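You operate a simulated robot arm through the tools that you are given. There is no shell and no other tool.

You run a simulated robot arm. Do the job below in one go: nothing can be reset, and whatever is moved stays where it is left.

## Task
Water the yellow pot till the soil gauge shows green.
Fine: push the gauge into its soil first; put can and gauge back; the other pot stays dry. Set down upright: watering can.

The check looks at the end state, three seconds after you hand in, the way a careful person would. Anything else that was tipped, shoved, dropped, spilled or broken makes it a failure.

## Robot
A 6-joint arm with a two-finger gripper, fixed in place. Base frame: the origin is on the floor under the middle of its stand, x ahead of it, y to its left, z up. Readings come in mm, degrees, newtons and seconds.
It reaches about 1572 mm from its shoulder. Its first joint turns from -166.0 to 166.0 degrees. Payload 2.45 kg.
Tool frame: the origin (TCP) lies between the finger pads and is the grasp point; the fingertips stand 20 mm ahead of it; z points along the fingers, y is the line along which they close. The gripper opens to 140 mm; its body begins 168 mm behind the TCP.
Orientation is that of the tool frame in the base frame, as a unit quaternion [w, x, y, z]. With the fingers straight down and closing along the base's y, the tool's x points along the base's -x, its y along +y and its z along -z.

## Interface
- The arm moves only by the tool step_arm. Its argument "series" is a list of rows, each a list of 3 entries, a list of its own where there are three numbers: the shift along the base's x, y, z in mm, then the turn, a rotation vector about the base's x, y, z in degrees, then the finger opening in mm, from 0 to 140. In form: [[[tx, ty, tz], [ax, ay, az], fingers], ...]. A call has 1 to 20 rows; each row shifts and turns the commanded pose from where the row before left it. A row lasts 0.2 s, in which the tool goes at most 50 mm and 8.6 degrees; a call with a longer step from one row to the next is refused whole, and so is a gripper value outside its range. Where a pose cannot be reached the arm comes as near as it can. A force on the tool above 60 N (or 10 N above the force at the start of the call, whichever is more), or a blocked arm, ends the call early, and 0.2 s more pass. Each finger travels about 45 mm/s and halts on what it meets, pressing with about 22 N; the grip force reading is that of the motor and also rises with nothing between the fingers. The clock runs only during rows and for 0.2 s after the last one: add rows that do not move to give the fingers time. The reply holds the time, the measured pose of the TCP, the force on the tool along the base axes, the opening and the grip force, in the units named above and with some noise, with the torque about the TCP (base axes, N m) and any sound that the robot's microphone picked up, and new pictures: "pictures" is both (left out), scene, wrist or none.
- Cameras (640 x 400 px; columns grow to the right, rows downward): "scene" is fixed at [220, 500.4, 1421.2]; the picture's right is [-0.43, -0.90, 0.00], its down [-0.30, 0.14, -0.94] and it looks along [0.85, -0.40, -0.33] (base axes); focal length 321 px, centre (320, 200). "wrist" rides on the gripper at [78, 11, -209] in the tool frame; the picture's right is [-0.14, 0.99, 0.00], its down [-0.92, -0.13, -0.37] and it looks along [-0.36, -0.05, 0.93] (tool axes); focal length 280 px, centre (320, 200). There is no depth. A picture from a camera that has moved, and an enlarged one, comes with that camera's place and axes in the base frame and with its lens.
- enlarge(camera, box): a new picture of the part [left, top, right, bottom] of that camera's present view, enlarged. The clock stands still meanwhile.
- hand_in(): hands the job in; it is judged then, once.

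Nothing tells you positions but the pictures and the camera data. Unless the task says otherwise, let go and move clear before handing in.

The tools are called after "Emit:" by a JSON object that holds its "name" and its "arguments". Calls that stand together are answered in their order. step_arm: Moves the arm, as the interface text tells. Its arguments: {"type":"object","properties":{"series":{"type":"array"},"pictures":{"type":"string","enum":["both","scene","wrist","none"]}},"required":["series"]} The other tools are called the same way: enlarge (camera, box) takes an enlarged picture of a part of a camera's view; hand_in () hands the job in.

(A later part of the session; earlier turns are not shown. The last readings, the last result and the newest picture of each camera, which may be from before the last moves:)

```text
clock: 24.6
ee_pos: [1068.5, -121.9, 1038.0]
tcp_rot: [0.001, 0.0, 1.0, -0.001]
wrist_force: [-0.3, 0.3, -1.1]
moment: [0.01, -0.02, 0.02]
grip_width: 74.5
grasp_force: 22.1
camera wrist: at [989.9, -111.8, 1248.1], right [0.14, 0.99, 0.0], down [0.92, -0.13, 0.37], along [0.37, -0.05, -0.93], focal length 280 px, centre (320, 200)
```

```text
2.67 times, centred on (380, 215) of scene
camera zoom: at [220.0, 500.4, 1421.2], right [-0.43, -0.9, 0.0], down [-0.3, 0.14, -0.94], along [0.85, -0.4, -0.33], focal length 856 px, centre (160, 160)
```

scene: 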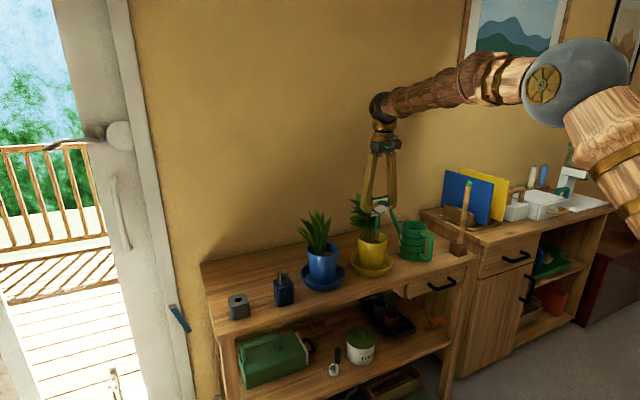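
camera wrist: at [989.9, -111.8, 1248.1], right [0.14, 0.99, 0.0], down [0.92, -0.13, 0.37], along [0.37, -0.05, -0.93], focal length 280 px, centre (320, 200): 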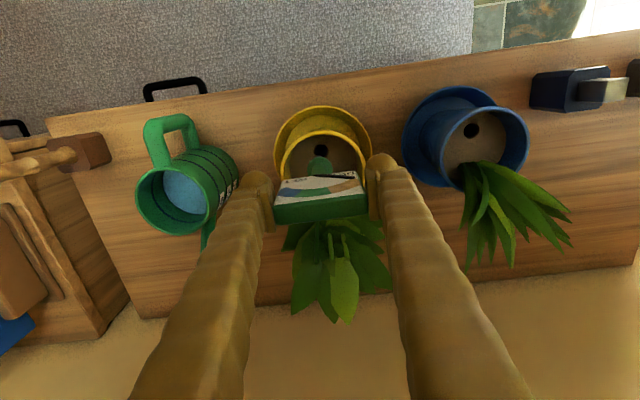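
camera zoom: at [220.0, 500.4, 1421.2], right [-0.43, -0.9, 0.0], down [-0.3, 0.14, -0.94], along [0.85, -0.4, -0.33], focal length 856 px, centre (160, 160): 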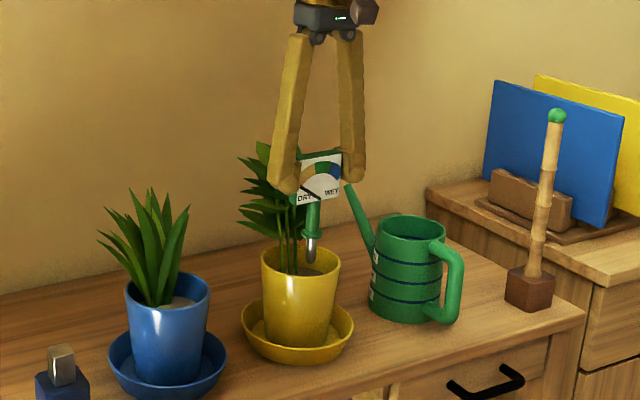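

Emit:
{"name": "step_arm", "arguments": {"series": [[[-0.4, 1.3, -15], [0, 0, 0], 50], [[0, 0, -15], [0, 0, 0], 50], [[0, 0, -10], [0, 0, 0], 50], [[0, 0, 0], [0, 0, 0], 50], [[0, 0, 0], [0, 0, 0], 50]]}}

Emit:
{"name": "enlarge", "arguments": {"camera": "wrist", "box": [270, 110, 370, 180]}}

Emit:
{"name": "enlarge", "arguments": {"camera": "scene", "box": [340, 170, 420, 270]}}

```text
clock: 25.8
ee_pos: [1067.5, -118.4, 997.3]
tcp_rot: [0.001, 0.0, 1.0, 0.0]
wrist_force: [-0.4, 0.3, -0.9]
moment: [0.01, -0.01, 0.02]
grip_width: 74.4
grasp_force: 22.2
camera wrist: at [990.0, -110.0, 1207.3], right [0.14, 0.99, 0.0], down [0.92, -0.13, 0.37], along [0.37, -0.05, -0.93], focal length 280 px, centre (320, 200)
```

scene: 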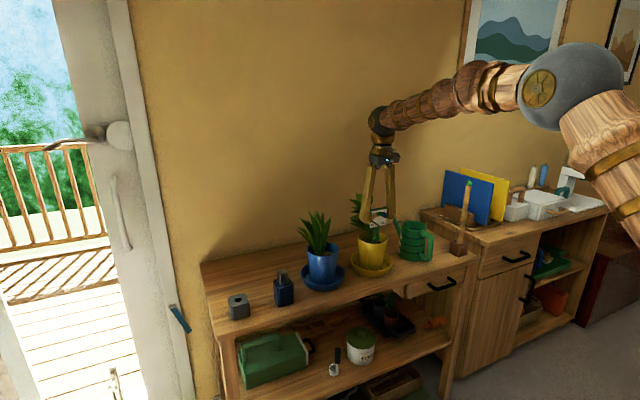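
wrist: 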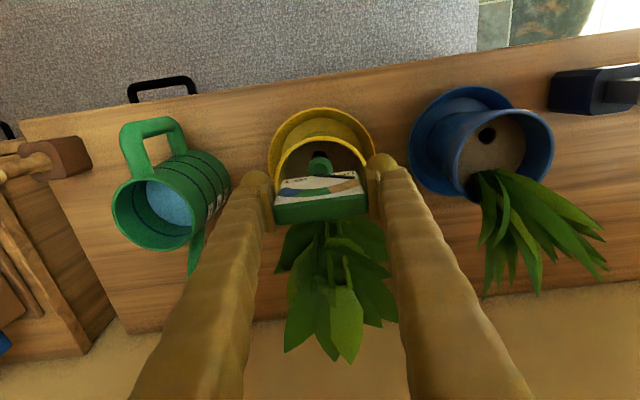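

```text
5.71 times, centred on (320, 145) of wrist
camera zoom: at [990.0, -110.0, 1207.3], right [0.14, 0.99, 0.0], down [0.92, -0.13, 0.37], along [0.37, -0.05, -0.93], focal length 1602 px, centre (320, 514)
```

zoom: 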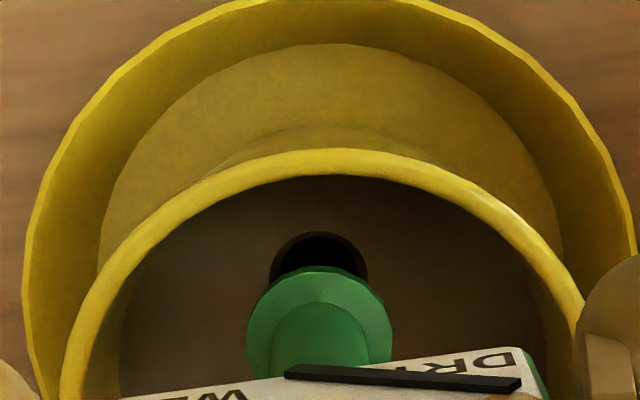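

```text
4.00 times, centred on (380, 220) of scene
camera zoom: at [220.0, 500.4, 1421.2], right [-0.43, -0.9, 0.0], down [-0.3, 0.14, -0.94], along [0.85, -0.4, -0.33], focal length 1284 px, centre (80, 120)
```

zoom: 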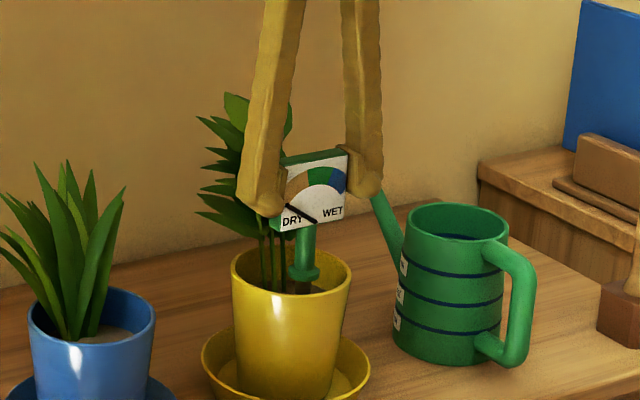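

The hole sits exactly where the template predicts, so I'll push the spike in slowly and watch the force.

Emit:
{"name": "step_arm", "arguments": {"series": [[[0, 0, -8], [0, 0, 0], 50], [[0, 0, -8], [0, 0, 0], 50], [[0, 0, -8], [0, 0, 0], 50], [[0, 0, -6], [0, 0, 0], 50], [[0, 0, -4], [0, 0, 0], 50], [[0, 0, 0], [0, 0, 0], 50]]}}

Emit:
{"name": "enlarge", "arguments": {"camera": "scene", "box": [340, 170, 420, 270]}}

Emit:
{"name": "enlarge", "arguments": {"camera": "wrist", "box": [270, 110, 370, 180]}}

```text
clock: 27.2
ee_pos: [1067.1, -119.7, 963.5]
tcp_rot: [0.001, 0.0, 1.0, 0.001]
wrist_force: [-0.8, 0.0, -0.3]
moment: [-0.04, 0.02, 0.02]
grip_width: 74.2
grasp_force: 22.4
camera wrist: at [989.6, -110.7, 1173.3], right [0.14, 0.99, 0.0], down [0.92, -0.13, 0.37], along [0.37, -0.05, -0.93], focal length 280 px, centre (320, 200)
```

scene: 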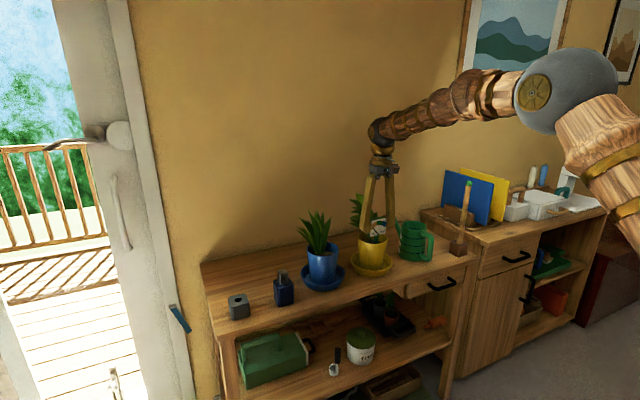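
wrist: 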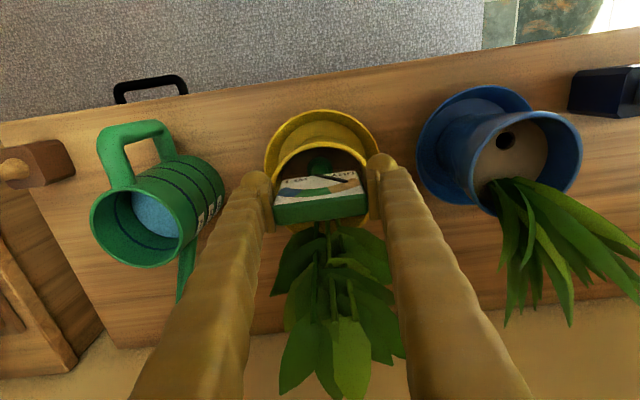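

```text
4.00 times, centred on (380, 220) of scene
camera zoom: at [220.0, 500.4, 1421.2], right [-0.43, -0.9, 0.0], down [-0.3, 0.14, -0.94], along [0.85, -0.4, -0.33], focal length 1284 px, centre (80, 120)
```

zoom: 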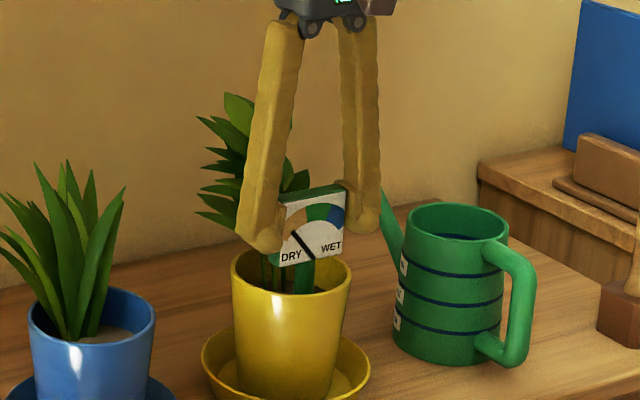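

```text
5.71 times, centred on (320, 145) of wrist
camera zoom: at [989.6, -110.7, 1173.3], right [0.14, 0.99, 0.0], down [0.92, -0.13, 0.37], along [0.37, -0.05, -0.93], focal length 1602 px, centre (320, 514)
```

zoom: 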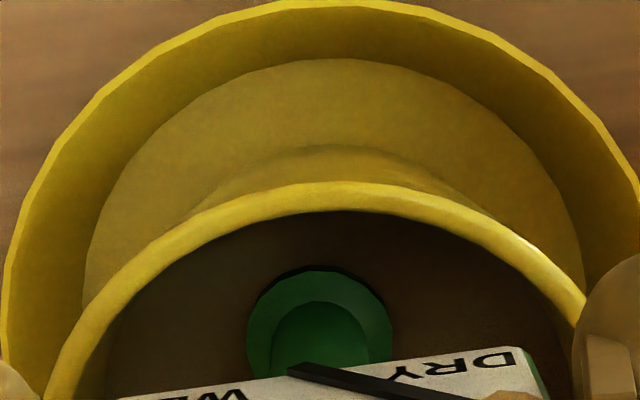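

The dial needle has already moved, so the spike is sensing. I'll push the last 6 mm until the collar seats.

Emit:
{"name": "step_arm", "arguments": {"series": [[[0, 0, -2], [0, 0, 0], 50], [[0, 0, -2], [0, 0, 0], 50], [[0, 0, -2], [0, 0, 0], 50], [[0, 0, 0], [0, 0, 0], 50], [[0, 0, 0], [0, 0, 0], 50]]}}

Emit:
{"name": "enlarge", "arguments": {"camera": "scene", "box": [340, 180, 420, 270]}}

```text
clock: 28.4
ee_pos: [1067.7, -120.7, 959.5]
tcp_rot: [0.002, 0.0, 1.0, -0.001]
wrist_force: [-0.7, -0.7, 22.8]
moment: [0.09, -0.03, -0.05]
grip_width: 74.3
grasp_force: 22.1
camera wrist: at [989.7, -110.4, 1169.3], right [0.14, 0.99, 0.0], down [0.92, -0.13, 0.37], along [0.37, -0.05, -0.93], focal length 280 px, centre (320, 200)
```

scene: 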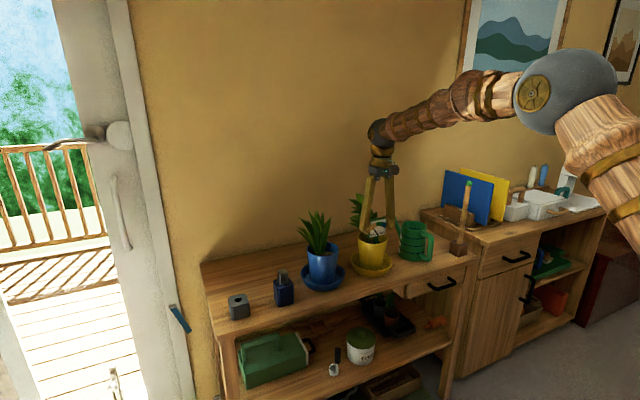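
wrist: 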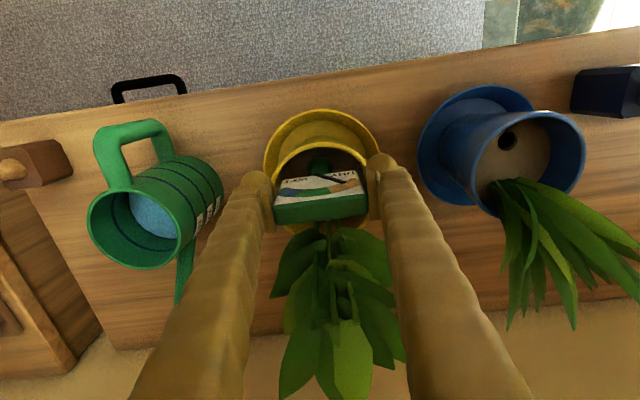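

```text
4.44 times, centred on (380, 225) of scene
camera zoom: at [220.0, 500.4, 1421.2], right [-0.43, -0.9, 0.0], down [-0.3, 0.14, -0.94], along [0.85, -0.4, -0.33], focal length 1427 px, centre (53, 89)
```

zoom: 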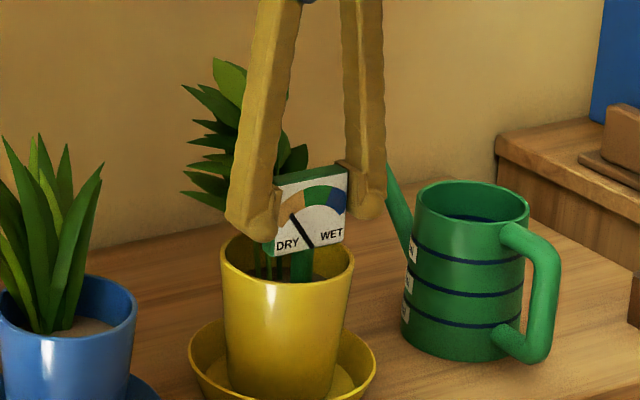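

The collar is seated, with about 23 N pushing back. I'll ease off the pressure, release, and rise straight up.

Emit:
{"name": "step_arm", "arguments": {"series": [[[0, 0, 1.5], [0, 0, 0], 50], [[0, 0, 0], [0, 0, 0], 50], [[0, 0, 0], [0, 0, 0], 76], [[0, 0, 0], [0, 0, 0], 82], [[0, 0, 0], [0, 0, 0], 90], [[0, 0, 0], [0, 0, 0], 96], [[0, 0, 0], [0, 0, 0], 96]]}}

Emit:
{"name": "enlarge", "arguments": {"camera": "scene", "box": [340, 180, 420, 270]}}

Emit:
{"name": "enlarge", "arguments": {"camera": "wrist", "box": [220, 80, 420, 240]}}

```text
clock: 30.0
ee_pos: [1067.6, -120.6, 960.0]
tcp_rot: [0.001, 0.0, 1.0, 0.0]
wrist_force: [0.0, 0.3, -0.5]
moment: [0.01, -0.01, 0.03]
grip_width: 96.0
grasp_force: 0.1
camera wrist: at [989.6, -110.4, 1168.9], right [0.14, 0.99, 0.0], down [0.92, -0.13, 0.37], along [0.37, -0.05, -0.93], focal length 280 px, centre (320, 200)
```

scene: 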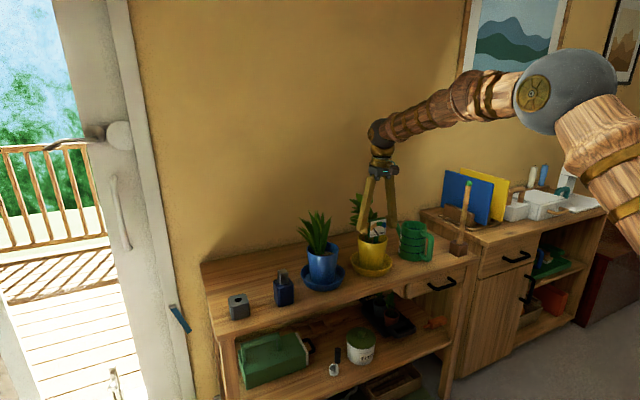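
wrist: 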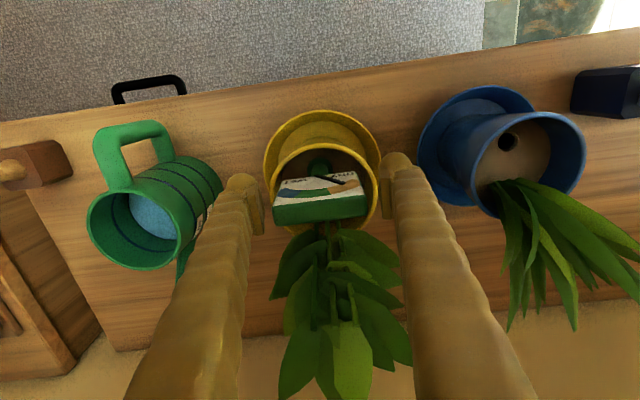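

```text
4.44 times, centred on (380, 225) of scene
camera zoom: at [220.0, 500.4, 1421.2], right [-0.43, -0.9, 0.0], down [-0.3, 0.14, -0.94], along [0.85, -0.4, -0.33], focal length 1427 px, centre (53, 89)
```

zoom: 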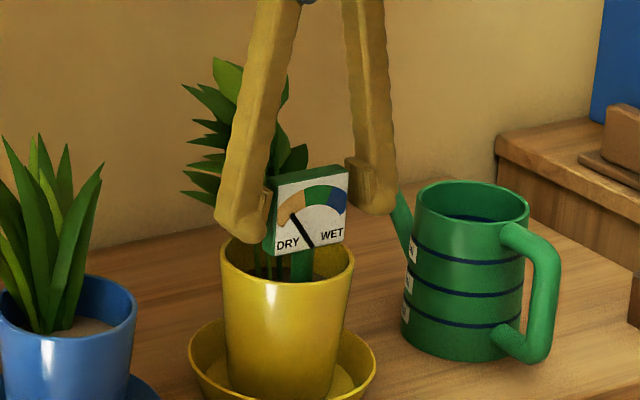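

```text
2.50 times, centred on (320, 160) of wrist
camera zoom: at [989.6, -110.4, 1168.9], right [0.14, 0.99, 0.0], down [0.92, -0.13, 0.37], along [0.37, -0.05, -0.93], focal length 701 px, centre (320, 300)
```

zoom: 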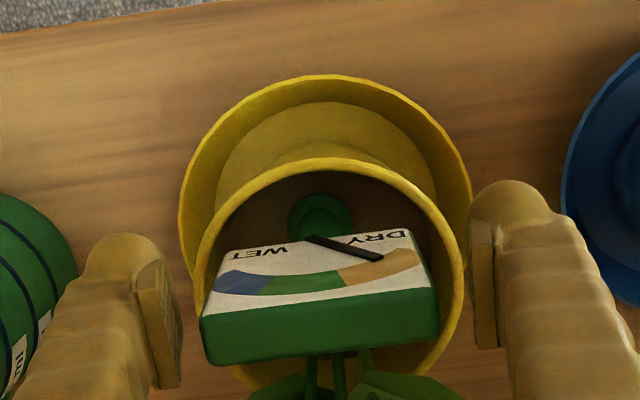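

The gauge stands by itself in the yellow pot, needle still on the dry side. I'll rise clear and look at the can from above.

Emit:
{"name": "step_arm", "arguments": {"series": [[[0, 0, 20], [0, 0, 0], 96], [[0, 0, 40], [0, 0, 0], 96], [[0, 0, 45], [0, 0, 0], 96], [[0, 0, 45], [0, 0, 0], 96], [[0, 0, 45], [0, 0, 0], 96], [[-15, -30, 15], [0, 0, 0], 100], [[-15, -40, 0], [0, 0, 0], 120], [[-15, -40, 0], [0, 0, 0], 140], [[-15, -40, 0], [0, 0, 0], 140], [[0, -30, 0], [0, 0, 0], 140], [[0, 0, 0], [0, 0, 0], 140], [[0, 0, 0], [0, 0, 0], 140]]}}

Emit:
{"name": "enlarge", "arguments": {"camera": "wrist", "box": [210, 80, 390, 230]}}

Emit:
{"name": "enlarge", "arguments": {"camera": "scene", "box": [340, 180, 480, 290]}}

```text
clock: 32.6
ee_pos: [1009.0, -297.4, 1169.1]
tcp_rot: [0.002, 0.0, 1.0, -0.001]
wrist_force: [0.2, 1.0, -0.4]
moment: [-0.01, 0.03, 0.0]
grip_width: 139.8
grasp_force: 0.0
camera wrist: at [931.5, -289.5, 1378.6], right [0.14, 0.99, 0.0], down [0.92, -0.13, 0.37], along [0.37, -0.05, -0.93], focal length 280 px, centre (320, 200)
```

scene: 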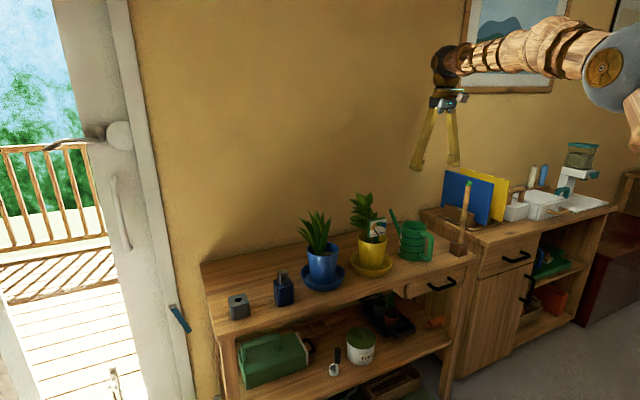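
wrist: 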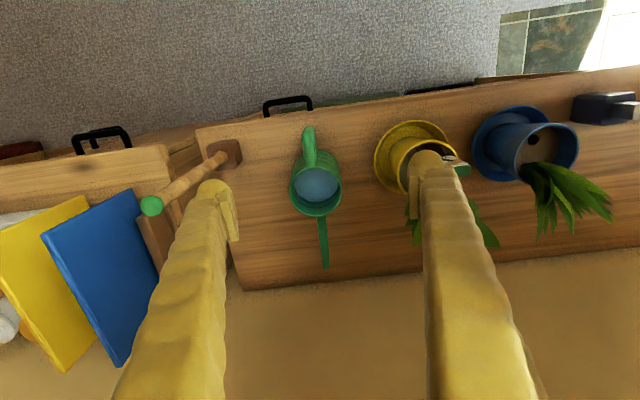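

```text
2.67 times, centred on (300, 155) of wrist
camera zoom: at [931.5, -289.5, 1378.6], right [0.14, 0.99, 0.0], down [0.92, -0.13, 0.37], along [0.37, -0.05, -0.93], focal length 748 px, centre (373, 320)
```

zoom: 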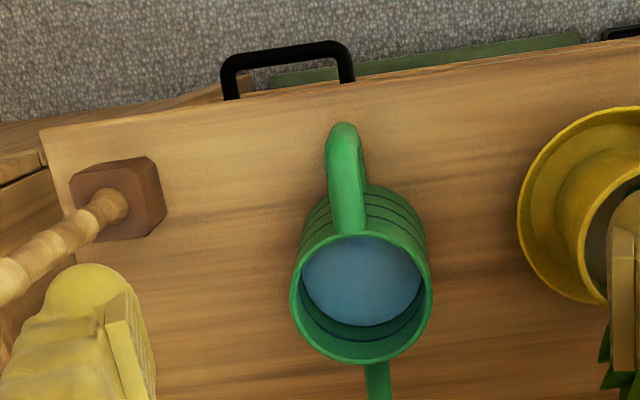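

```text
3.64 times, centred on (410, 235) of scene
camera zoom: at [220.0, 500.4, 1421.2], right [-0.43, -0.9, 0.0], down [-0.3, 0.14, -0.94], along [0.85, -0.4, -0.33], focal length 1168 px, centre (-7, 73)
```

zoom: 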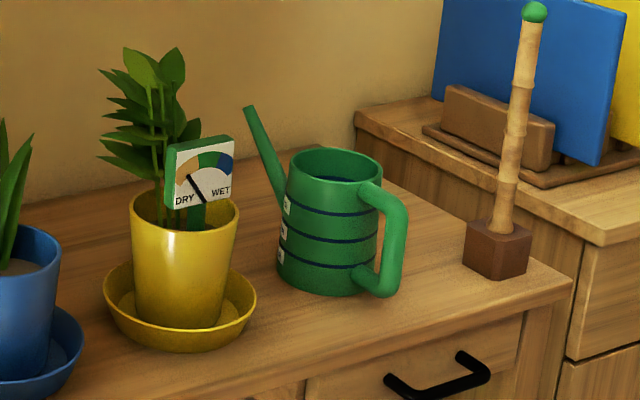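

The dial is clearly readable from the scene camera and the needle is just short of green. The can's rim centre is near (1098, -321, 905), about half full. I'll move directly above it to refine this before gripping the body from above.

Emit:
{"name": "step_arm", "arguments": {"series": [[[30, -7, -20], [0, 0, 0], 140], [[30, -7, -30], [0, 0, 0], 140], [[29, -7, -30], [0, 0, 0], 140], [[0, 0, -10], [0, 0, 0], 140], [[0, 0, 0], [0, 0, 0], 140], [[0, 0, 0], [0, 0, 0], 140], [[0, 0, 0], [0, 0, 0], 140]]}}

Emit:
{"name": "enlarge", "arguments": {"camera": "wrist", "box": [220, 60, 400, 230]}}

```text
clock: 34.2
ee_pos: [1097.1, -320.1, 1075.8]
tcp_rot: [0.001, 0.0, 1.0, -0.001]
wrist_force: [0.4, -0.1, 1.0]
moment: [-0.04, 0.02, 0.02]
grip_width: 140.1
grasp_force: 0.1
camera wrist: at [1019.3, -311.3, 1286.1], right [0.14, 0.99, 0.0], down [0.92, -0.13, 0.37], along [0.37, -0.05, -0.93], focal length 280 px, centre (320, 200)
```

scene: 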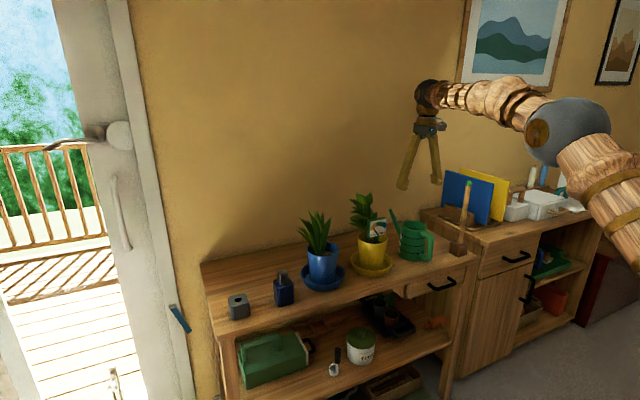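
wrist: 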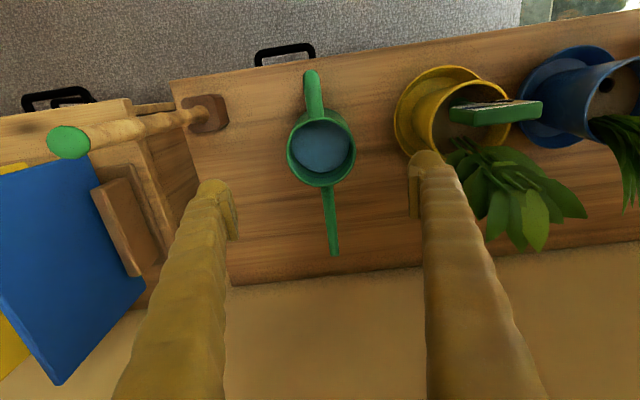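

```text
2.35 times, centred on (310, 145) of wrist
camera zoom: at [1019.3, -311.3, 1286.1], right [0.14, 0.99, 0.0], down [0.92, -0.13, 0.37], along [0.37, -0.05, -0.93], focal length 660 px, centre (344, 329)
```

zoom: 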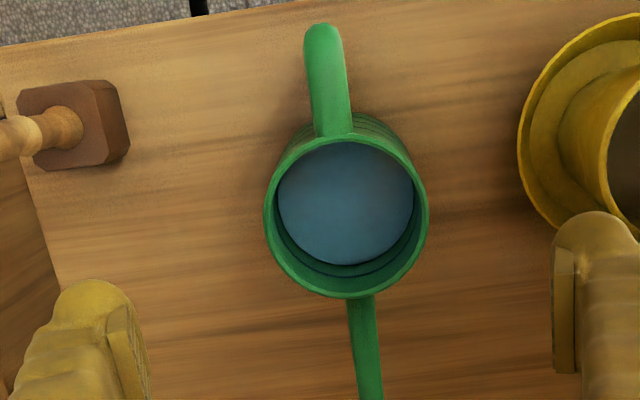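

Rim centre refined to (1098.3, -320.9, ~910), and the handle–spout line runs along x. I'll lower the open fingers around the can body so the pads sit just below the rim.

Emit:
{"name": "step_arm", "arguments": {"series": [[[1.1, 0.4, -30], [0, 0, 0], 140], [[0, 0, -40], [0, 0, 0], 140], [[0, 0, -40], [0, 0, 0], 140], [[0, 0, -30], [0, 0, 0], 140], [[0, 0, -20], [0, 0, 0], 140], [[0, 0, 0], [0, 0, 0], 140], [[0, 0, 0], [0, 0, 0], 140]]}}

Emit:
{"name": "enlarge", "arguments": {"camera": "wrist", "box": [220, 80, 420, 240]}}

Emit:
{"name": "enlarge", "arguments": {"camera": "scene", "box": [350, 150, 470, 280]}}

```text
clock: 35.8
ee_pos: [1097.9, -320.5, 918.7]
tcp_rot: [0.001, 0.001, 1.0, -0.001]
wrist_force: [0.0, 0.4, 0.2]
moment: [0.0, -0.01, -0.02]
grip_width: 139.9
grasp_force: 0.1
camera wrist: at [1020.0, -311.1, 1128.3], right [0.14, 0.99, 0.0], down [0.92, -0.13, 0.37], along [0.37, -0.05, -0.93], focal length 280 px, centre (320, 200)
```

scene: 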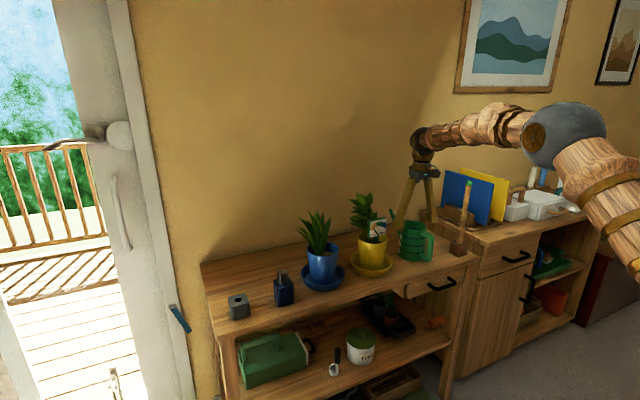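
wrist: 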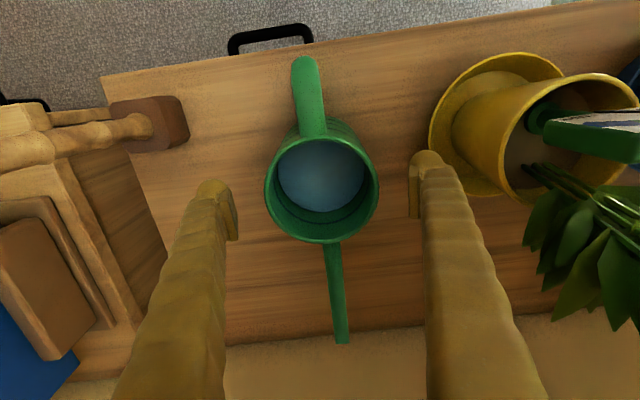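

```text
2.50 times, centred on (320, 160) of wrist
camera zoom: at [1020.0, -311.1, 1128.3], right [0.14, 0.99, 0.0], down [0.92, -0.13, 0.37], along [0.37, -0.05, -0.93], focal length 701 px, centre (320, 300)
```

zoom: 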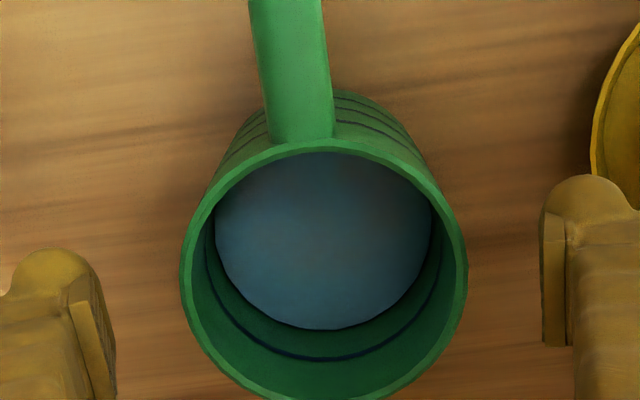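

```text
3.08 times, centred on (410, 215) of scene
camera zoom: at [220.0, 500.4, 1421.2], right [-0.43, -0.9, 0.0], down [-0.3, 0.14, -0.94], along [0.85, -0.4, -0.33], focal length 988 px, centre (43, 154)
```

zoom: 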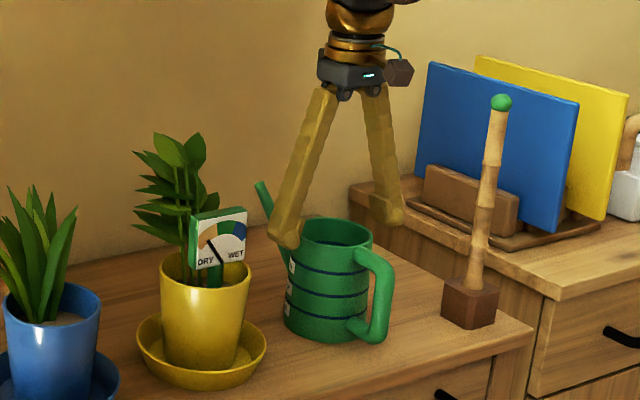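

Emit:
{"name": "step_arm", "arguments": {"series": [[[-0.5, 0.4, -12], [0, 0, 0], 140], [[0, 0, -12], [0, 0, 0], 140], [[0, 0, -10], [0, 0, 0], 140], [[0, 0, 0], [0, 0, 0], 140], [[0, 0, 0], [0, 0, 0], 140]]}}

Emit:
{"name": "enlarge", "arguments": {"camera": "scene", "box": [350, 150, 470, 280]}}

Emit:
{"name": "enlarge", "arguments": {"camera": "wrist", "box": [200, 80, 440, 270]}}

```text
clock: 37.0
ee_pos: [1097.1, -320.2, 885.1]
tcp_rot: [0.0, 0.0, 1.0, 0.0]
wrist_force: [0.0, 0.7, 0.2]
moment: [0.01, -0.01, 0.01]
grip_width: 140.2
grasp_force: 0.0
camera wrist: at [1019.3, -309.5, 1094.3], right [0.14, 0.99, 0.0], down [0.92, -0.13, 0.37], along [0.37, -0.05, -0.93], focal length 280 px, centre (320, 200)
```

scene: 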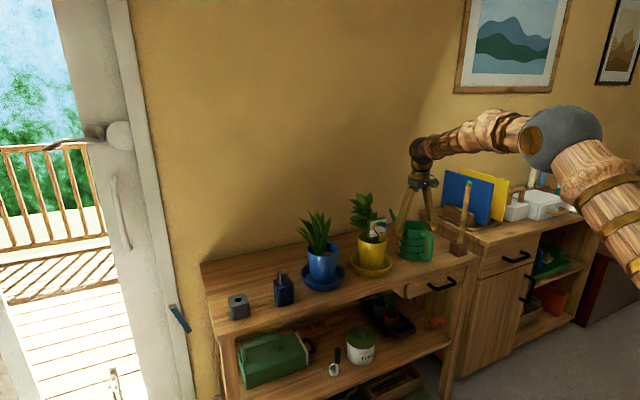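
wrist: 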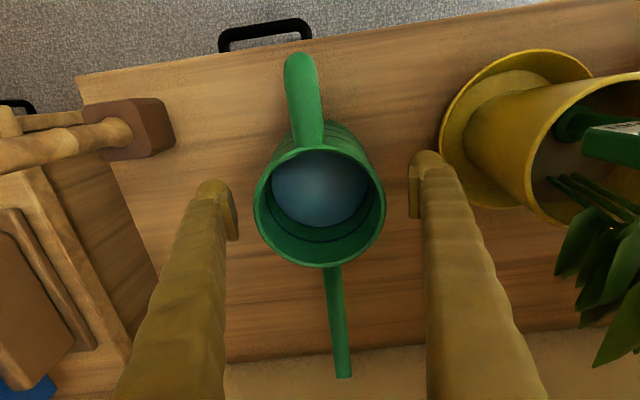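

```text
3.08 times, centred on (410, 215) of scene
camera zoom: at [220.0, 500.4, 1421.2], right [-0.43, -0.9, 0.0], down [-0.3, 0.14, -0.94], along [0.85, -0.4, -0.33], focal length 988 px, centre (43, 154)
```

zoom: 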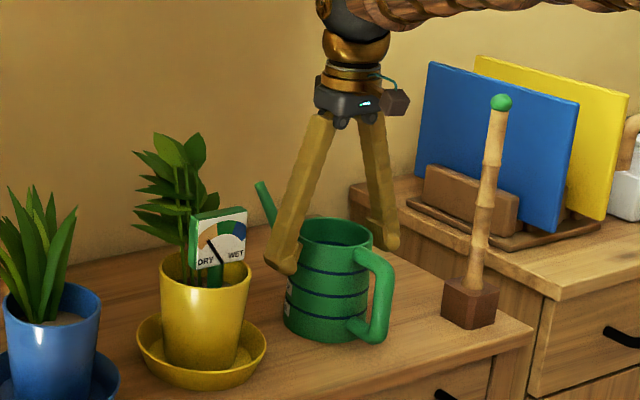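

```text
2.11 times, centred on (320, 175) of wrist
camera zoom: at [1019.3, -309.5, 1094.3], right [0.14, 0.99, 0.0], down [0.92, -0.13, 0.37], along [0.37, -0.05, -0.93], focal length 590 px, centre (320, 253)
```

zoom: 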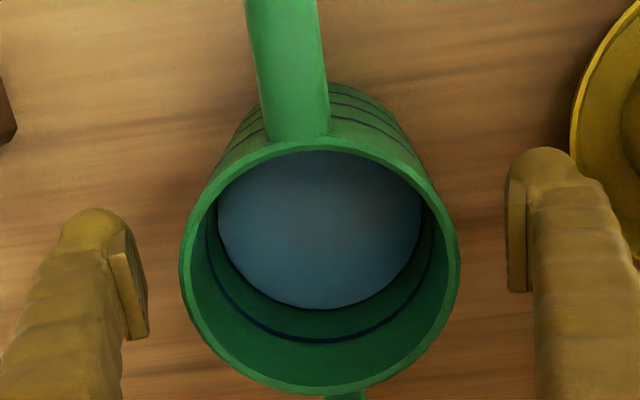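

The can body sits centred between the pads, so I'll close on it and confirm the grip.

Emit:
{"name": "step_arm", "arguments": {"series": [[[0, -1, 0], [0, 0, 0], 125], [[0, 0, 0], [0, 0, 0], 112], [[0, 0, 0], [0, 0, 0], 104], [[0, 0, 0], [0, 0, 0], 98], [[0, 0, 0], [0, 0, 0], 90], [[0, 0, 0], [0, 0, 0], 80], [[0, 0, 0], [0, 0, 0], 75], [[0, 0, 0], [0, 0, 0], 75]]}}

Emit:
{"name": "enlarge", "arguments": {"camera": "scene", "box": [350, 150, 470, 280]}}

Emit:
{"name": "enlarge", "arguments": {"camera": "wrist", "box": [200, 80, 440, 270]}}

```text
clock: 38.8
ee_pos: [1097.3, -321.3, 885.0]
tcp_rot: [0.001, 0.0, 1.0, 0.0]
wrist_force: [1.2, 2.6, 3.8]
moment: [0.02, 0.05, -0.03]
grip_width: 101.1
grasp_force: 21.9
camera wrist: at [1019.6, -310.4, 1094.3], right [0.14, 0.99, 0.0], down [0.92, -0.13, 0.37], along [0.37, -0.05, -0.93], focal length 280 px, centre (320, 200)
```

scene: 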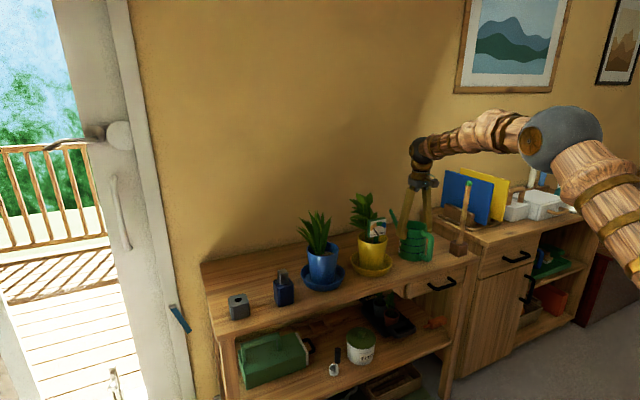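
wrist: 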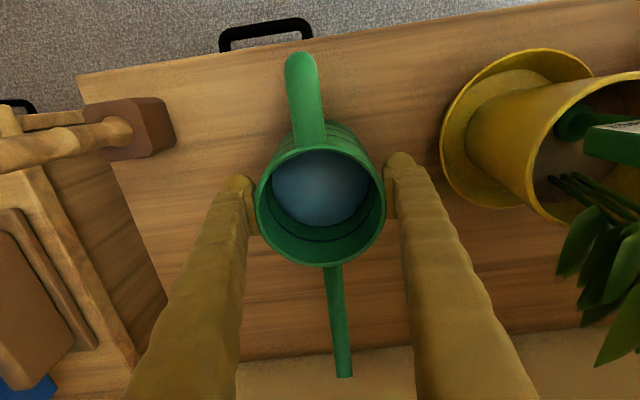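

```text
3.08 times, centred on (410, 215) of scene
camera zoom: at [220.0, 500.4, 1421.2], right [-0.43, -0.9, 0.0], down [-0.3, 0.14, -0.94], along [0.85, -0.4, -0.33], focal length 988 px, centre (43, 154)
```

zoom: 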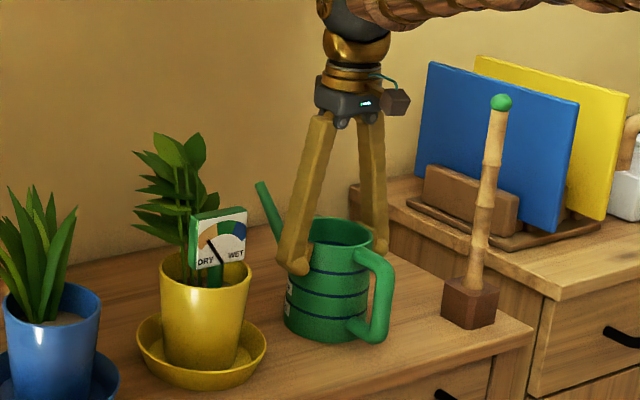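

```text
2.11 times, centred on (320, 175) of wrist
camera zoom: at [1019.6, -310.4, 1094.3], right [0.14, 0.99, 0.0], down [0.92, -0.13, 0.37], along [0.37, -0.05, -0.93], focal length 590 px, centre (320, 253)
```

zoom: 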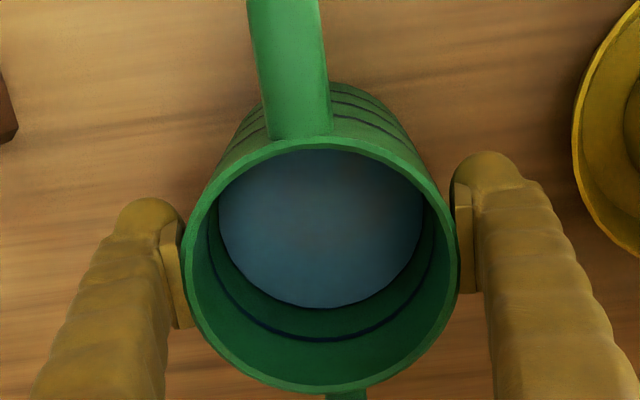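

The can is gripped at 101 mm and centred. I'll lift it gently and check it hangs upright.

Emit:
{"name": "step_arm", "arguments": {"series": [[[0, 0, 4], [0, 0, 0], 75], [[0, 0, 8], [0, 0, 0], 75], [[0, 0, 12], [0, 0, 0], 75], [[0, 0, 16], [0, 0, 0], 75], [[0, 0, 0], [0, 0, 0], 75], [[0, 0, 0], [0, 0, 0], 75]]}}

Emit:
{"name": "enlarge", "arguments": {"camera": "scene", "box": [350, 150, 470, 280]}}

```text
clock: 40.2
ee_pos: [1096.3, -322.4, 925.3]
tcp_rot: [0.0, 0.0, 1.0, 0.001]
wrist_force: [0.8, 0.1, -0.3]
moment: [0.03, 0.02, -0.02]
grip_width: 74.9
grasp_force: 0.0
camera wrist: at [1018.5, -312.1, 1134.5], right [0.14, 0.99, 0.0], down [0.92, -0.13, 0.37], along [0.37, -0.05, -0.93], focal length 280 px, centre (320, 200)
```

scene: 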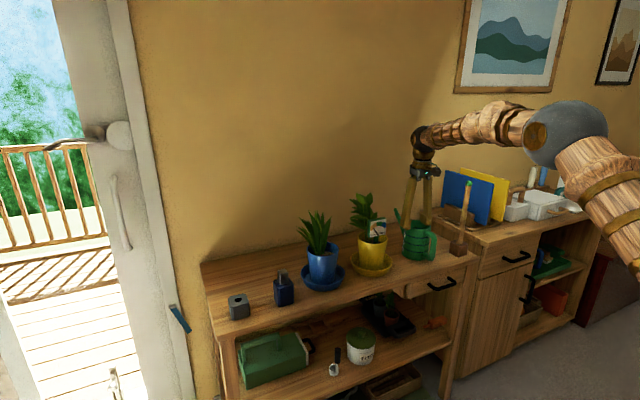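
wrist: 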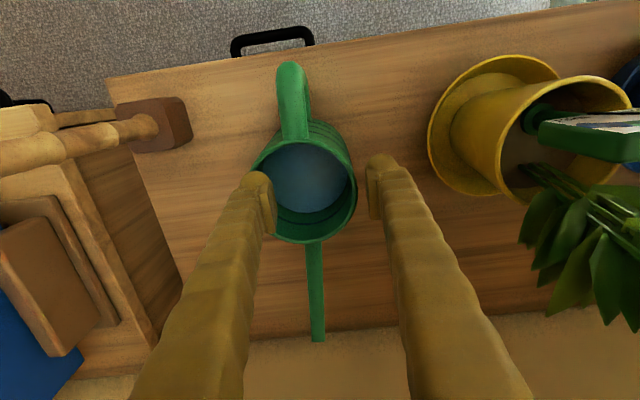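

```text
3.08 times, centred on (410, 215) of scene
camera zoom: at [220.0, 500.4, 1421.2], right [-0.43, -0.9, 0.0], down [-0.3, 0.14, -0.94], along [0.85, -0.4, -0.33], focal length 988 px, centre (43, 154)
```

zoom: 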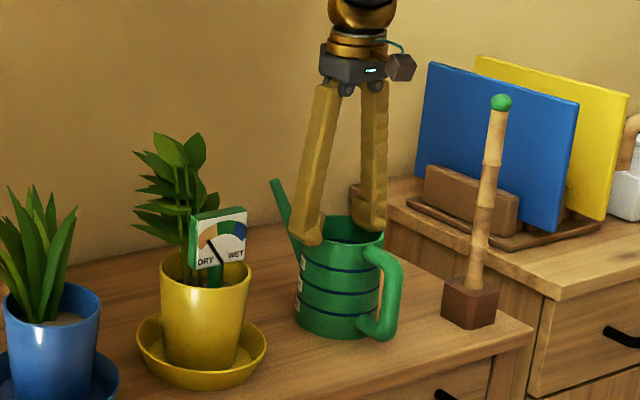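

The can slipped out of the grip during the lift; it is still standing upright, just nudged about 15 mm toward -y. I'll look closely at its state before touching anything again.

Emit:
{"name": "enlarge", "arguments": {"camera": "wrist", "box": [220, 100, 400, 250]}}

Emit:
{"name": "enlarge", "arguments": {"camera": "scene", "box": [380, 190, 460, 280]}}

```text
2.67 times, centred on (310, 175) of wrist
camera zoom: at [1018.5, -312.1, 1134.5], right [0.14, 0.99, 0.0], down [0.92, -0.13, 0.37], along [0.37, -0.05, -0.93], focal length 748 px, centre (347, 267)
```

zoom: 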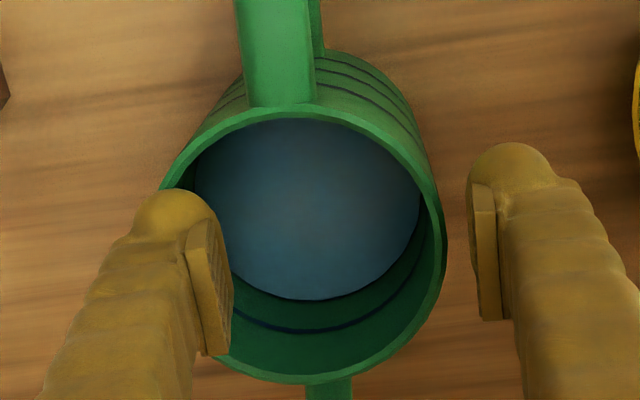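

```text
4.44 times, centred on (420, 235) of scene
camera zoom: at [220.0, 500.4, 1421.2], right [-0.43, -0.9, 0.0], down [-0.3, 0.14, -0.94], along [0.85, -0.4, -0.33], focal length 1427 px, centre (-124, 44)
```

zoom: 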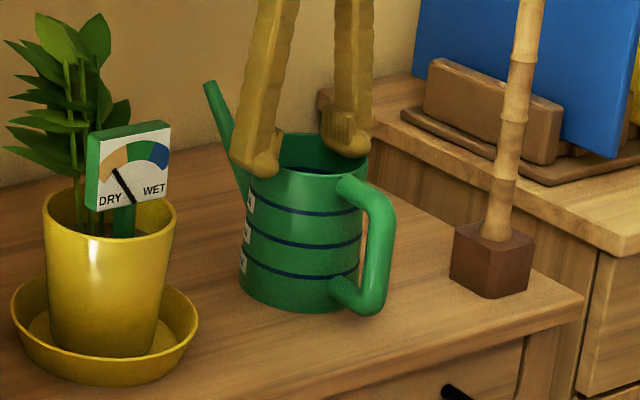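

The can is upright and nothing spilled. The fingers open in a V at wide settings, which squeezed the rim out; pinching the body with horizontal fingers from the handle side, level with its weight, should hold much better. I'll back off and rotate the tool to point forward with the camera on top.

Emit:
{"name": "step_arm", "arguments": {"series": [[[0, 0, 15], [0, 0, 0], 75], [[0, 0, 35], [0, 0, 0], 75], [[0, 0, 45], [0, 0, 0], 75], [[0, 0, 45], [0, 0, 0], 75], [[-35, 0, 20], [0, 0, 0], 75], [[-45, 0, 0], [0, 0, 0], 90], [[-45, 0, 0], [0, 0, 0], 100], [[-45, 0, 0], [0, 0, 0], 110], [[-40, 0, 0], [0, 0, 0], 120], [[0, 0, 0], [0, 0, 0], 125], [[0, 0, 0], [0, 0, 0], 125]]}}

```text
clock: 42.6
ee_pos: [889.3, -320.8, 1085.4]
tcp_rot: [0.001, -0.001, 1.0, 0.001]
wrist_force: [0.6, 0.2, -0.1]
moment: [0.01, -0.02, 0.0]
grip_width: 124.9
grasp_force: 0.1
camera wrist: at [811.5, -310.7, 1294.5], right [0.14, 0.99, 0.0], down [0.92, -0.13, 0.37], along [0.37, -0.05, -0.93], focal length 280 px, centre (320, 200)
```

scene: 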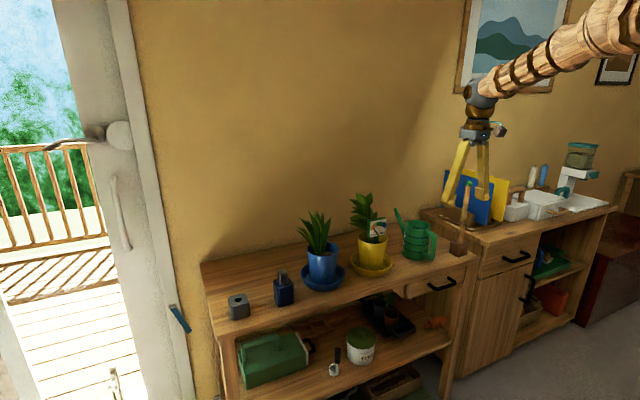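
wrist: 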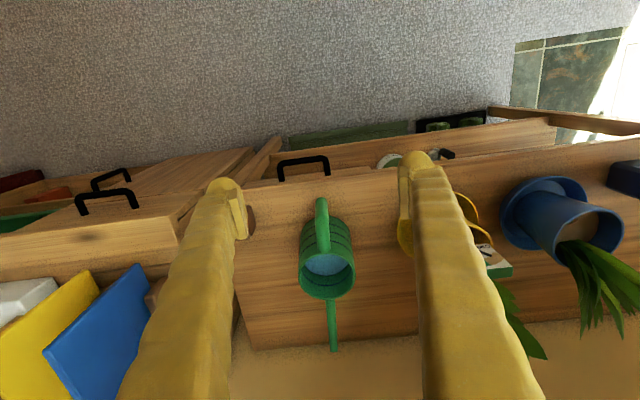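

Emit:
{"name": "step_arm", "arguments": {"series": [[[0, 0, 0], [0, -8.2, 0], 125], [[0, 0, 0], [0, -8.2, 0], 125], [[0, 0, 0], [0, -8.2, 0], 125], [[0, 0, 0], [0, -8.2, 0], 125], [[0, 0, 0], [0, -8.2, 0], 125], [[0, 0, 0], [0, -8.2, 0], 125], [[0, 0, 0], [0, -8.2, 0], 125], [[0, 0, 0], [0, -8.2, 0], 125], [[0, 0, 0], [0, -8.2, 0], 125], [[0, 0, 0], [0, -8.2, 0], 125], [[0, 0, 0], [0, -8.0, 0], 125], [[0, 0, 0], [0, 0, 0], 125]]}}

```text
clock: 45.2
ee_pos: [887.7, -321.7, 1085.5]
tcp_rot: [0.709, 0.0, 0.706, 0.0]
wrist_force: [0.1, -0.5, 0.1]
moment: [-0.01, 0.0, -0.01]
grip_width: 125.0
grasp_force: 0.1
camera wrist: at [678.7, -311.6, 1007.4], right [0.0, 0.99, 0.14], down [-0.37, -0.13, 0.92], along [0.93, -0.05, 0.37], focal length 280 px, centre (320, 200)
```

scene: 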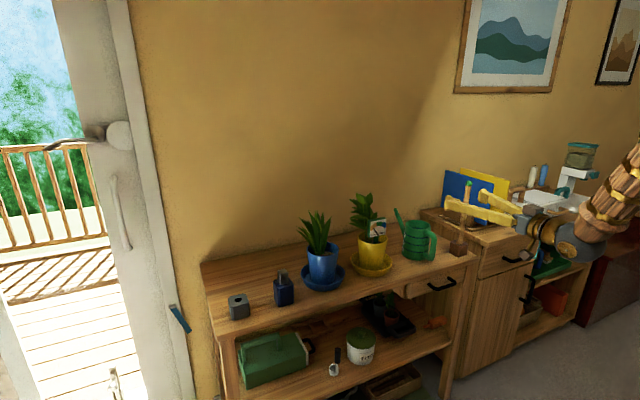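
wrist: 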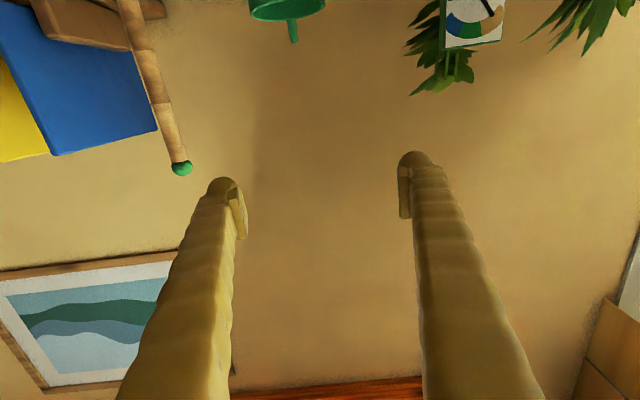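

The tool now points forward. I'll roll it 180° so the camera sits above the gripper.

Emit:
{"name": "step_arm", "arguments": {"series": [[[0, 0, 0], [8.2, 0, 0], 125], [[0, 0, 0], [8.2, 0, 0], 125], [[0, 0, 0], [8.2, 0, 0], 125], [[0, 0, 0], [8.2, 0, 0], 125], [[0, 0, 0], [8.2, 0, 0], 125], [[0, 0, 0], [8.2, 0, 0], 125], [[0, 0, 0], [8.2, 0, 0], 125], [[0, 0, 0], [8.2, 0, 0], 125], [[0, 0, 0], [8.2, 0, 0], 125], [[0, 0, 0], [8.2, 0, 0], 125], [[0, 0, 0], [8.2, 0, 0], 125]], "pictures": "none"}}

```text
clock: 47.6
ee_pos: [887.3, -320.2, 1085.6]
tcp_rot: [0.499, 0.501, 0.498, 0.501]
wrist_force: [0.0, 0.5, 0.5]
moment: [0.0, 0.0, -0.01]
grip_width: 124.9
grasp_force: 0.1
```

Emit:
{"name": "step_arm", "arguments": {"series": [[[0, 0, 0], [8.2, 0, 0], 125], [[0, 0, 0], [8.2, 0, 0], 125], [[0, 0, 0], [8.2, 0, 0], 125], [[0, 0, 0], [8.2, 0, 0], 125], [[0, 0, 0], [8.2, 0, 0], 125], [[0, 0, 0], [8.2, 0, 0], 125], [[0, 0, 0], [8.2, 0, 0], 125], [[0, 0, 0], [8.2, 0, 0], 125], [[0, 0, 0], [8.2, 0, 0], 125], [[0, 0, 0], [8.2, 0, 0], 125], [[0, 0, 0], [7.6, 0, 0], 125], [[0, 0, 0], [0, 0, 0], 125]]}}

```text
clock: 50.2
ee_pos: [887.3, -321.2, 1086.1]
tcp_rot: [0.001, 0.708, 0.0, 0.707]
wrist_force: [0.4, 0.7, 1.0]
moment: [0.0, 0.02, -0.01]
grip_width: 124.8
grasp_force: 0.1
camera wrist: at [679.5, -332.6, 1164.7], right [0.0, -0.99, -0.14], down [-0.37, 0.13, -0.92], along [0.93, 0.05, -0.37], focal length 280 px, centre (320, 200)
```

scene: 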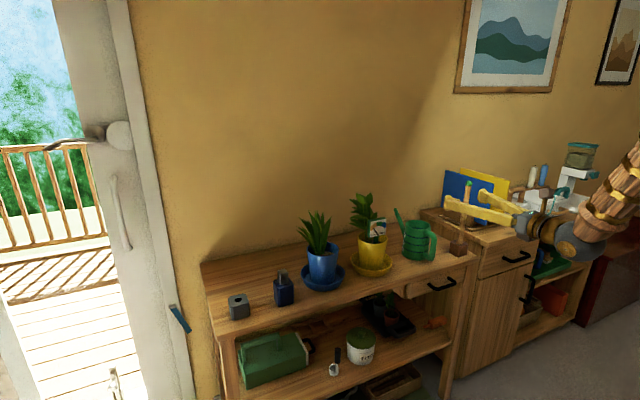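
wrist: 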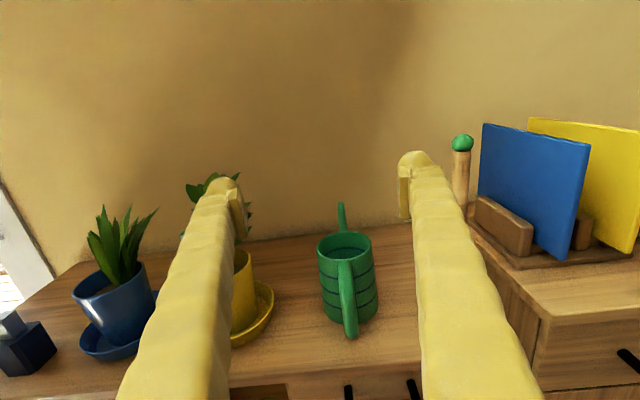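

Emit:
{"name": "enlarge", "arguments": {"camera": "wrist", "box": [270, 180, 430, 360]}}

```text
2.22 times, centred on (350, 270) of wrist
camera zoom: at [679.5, -332.6, 1164.7], right [0.0, -0.99, -0.14], down [-0.37, 0.13, -0.92], along [0.93, 0.05, -0.37], focal length 623 px, centre (253, 44)
```

zoom: 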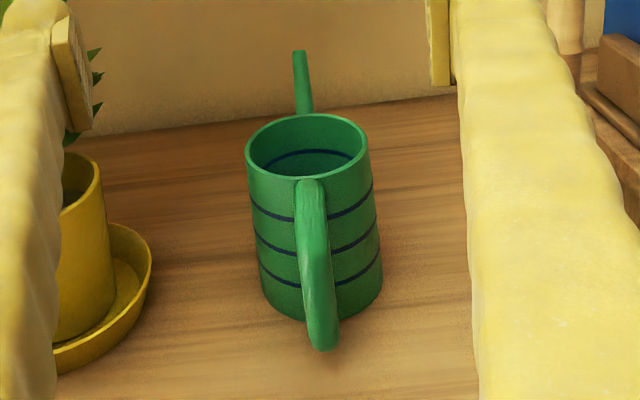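

The camera now sits on top and sees the can from behind its handle; the can turned only about 3°. I'll align with its axis, come down in front of the bench to mid-body height, and take another look.

Emit:
{"name": "step_arm", "arguments": {"series": [[[0, -1, -30], [0, 0, -1], 135], [[0, -1, -40], [0, 0, -1], 135], [[0, -1, -40], [0, 0, -1], 135], [[0, -1, -40], [0, 0, -0.5], 135], [[0, -1, -40], [0, 0, 0], 135], [[0, 0, -30], [0, 0, 0], 135], [[0, 0, -16], [0, 0, 0], 135], [[0, 0, 0], [0, 0, 0], 135], [[0, 0, 0], [0, 0, 0], 135]]}}

Emit:
{"name": "enlarge", "arguments": {"camera": "wrist", "box": [220, 60, 440, 240]}}

```text
clock: 52.2
ee_pos: [886.8, -325.7, 849.3]
tcp_rot: [0.023, 0.707, -0.021, 0.706]
wrist_force: [-0.3, 0.7, 0.0]
moment: [-0.01, -0.02, -0.01]
grip_width: 135.2
grasp_force: 0.0
camera wrist: at [679.4, -324.4, 928.4], right [-0.06, -0.99, -0.13], down [-0.36, 0.15, -0.92], along [0.93, -0.01, -0.37], focal length 280 px, centre (320, 200)
```

scene: 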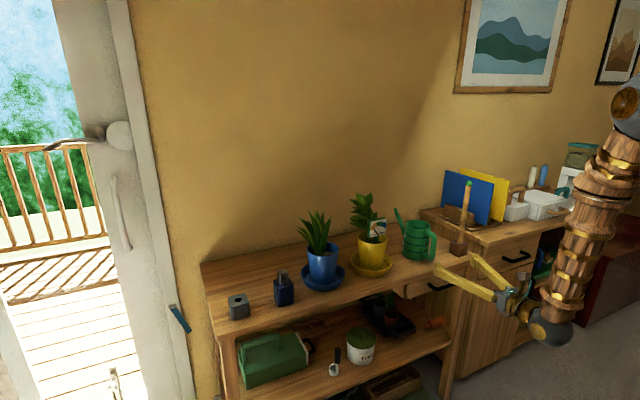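
wrist: 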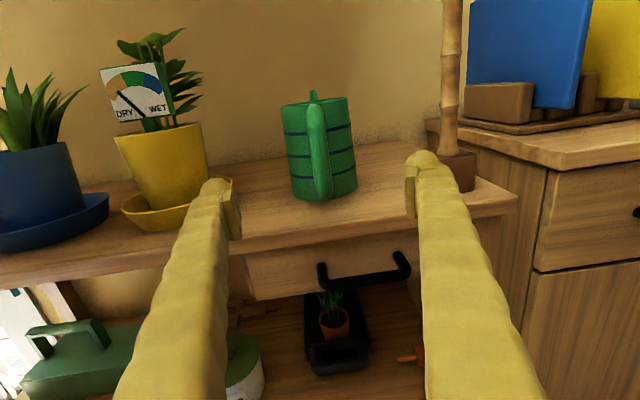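

```text
2.22 times, centred on (330, 150) of wrist
camera zoom: at [679.4, -324.4, 928.4], right [-0.06, -0.99, -0.13], down [-0.36, 0.15, -0.92], along [0.93, -0.01, -0.37], focal length 623 px, centre (298, 311)
```

zoom: 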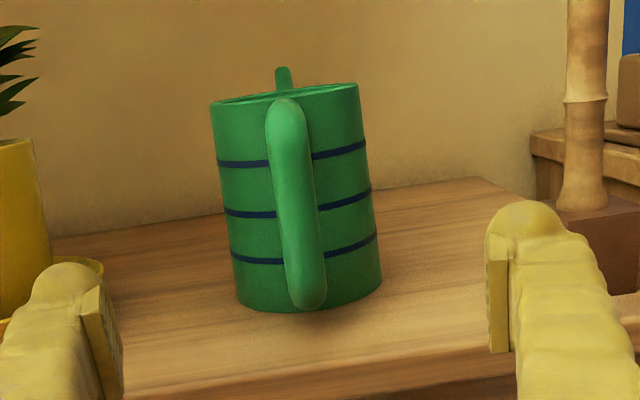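

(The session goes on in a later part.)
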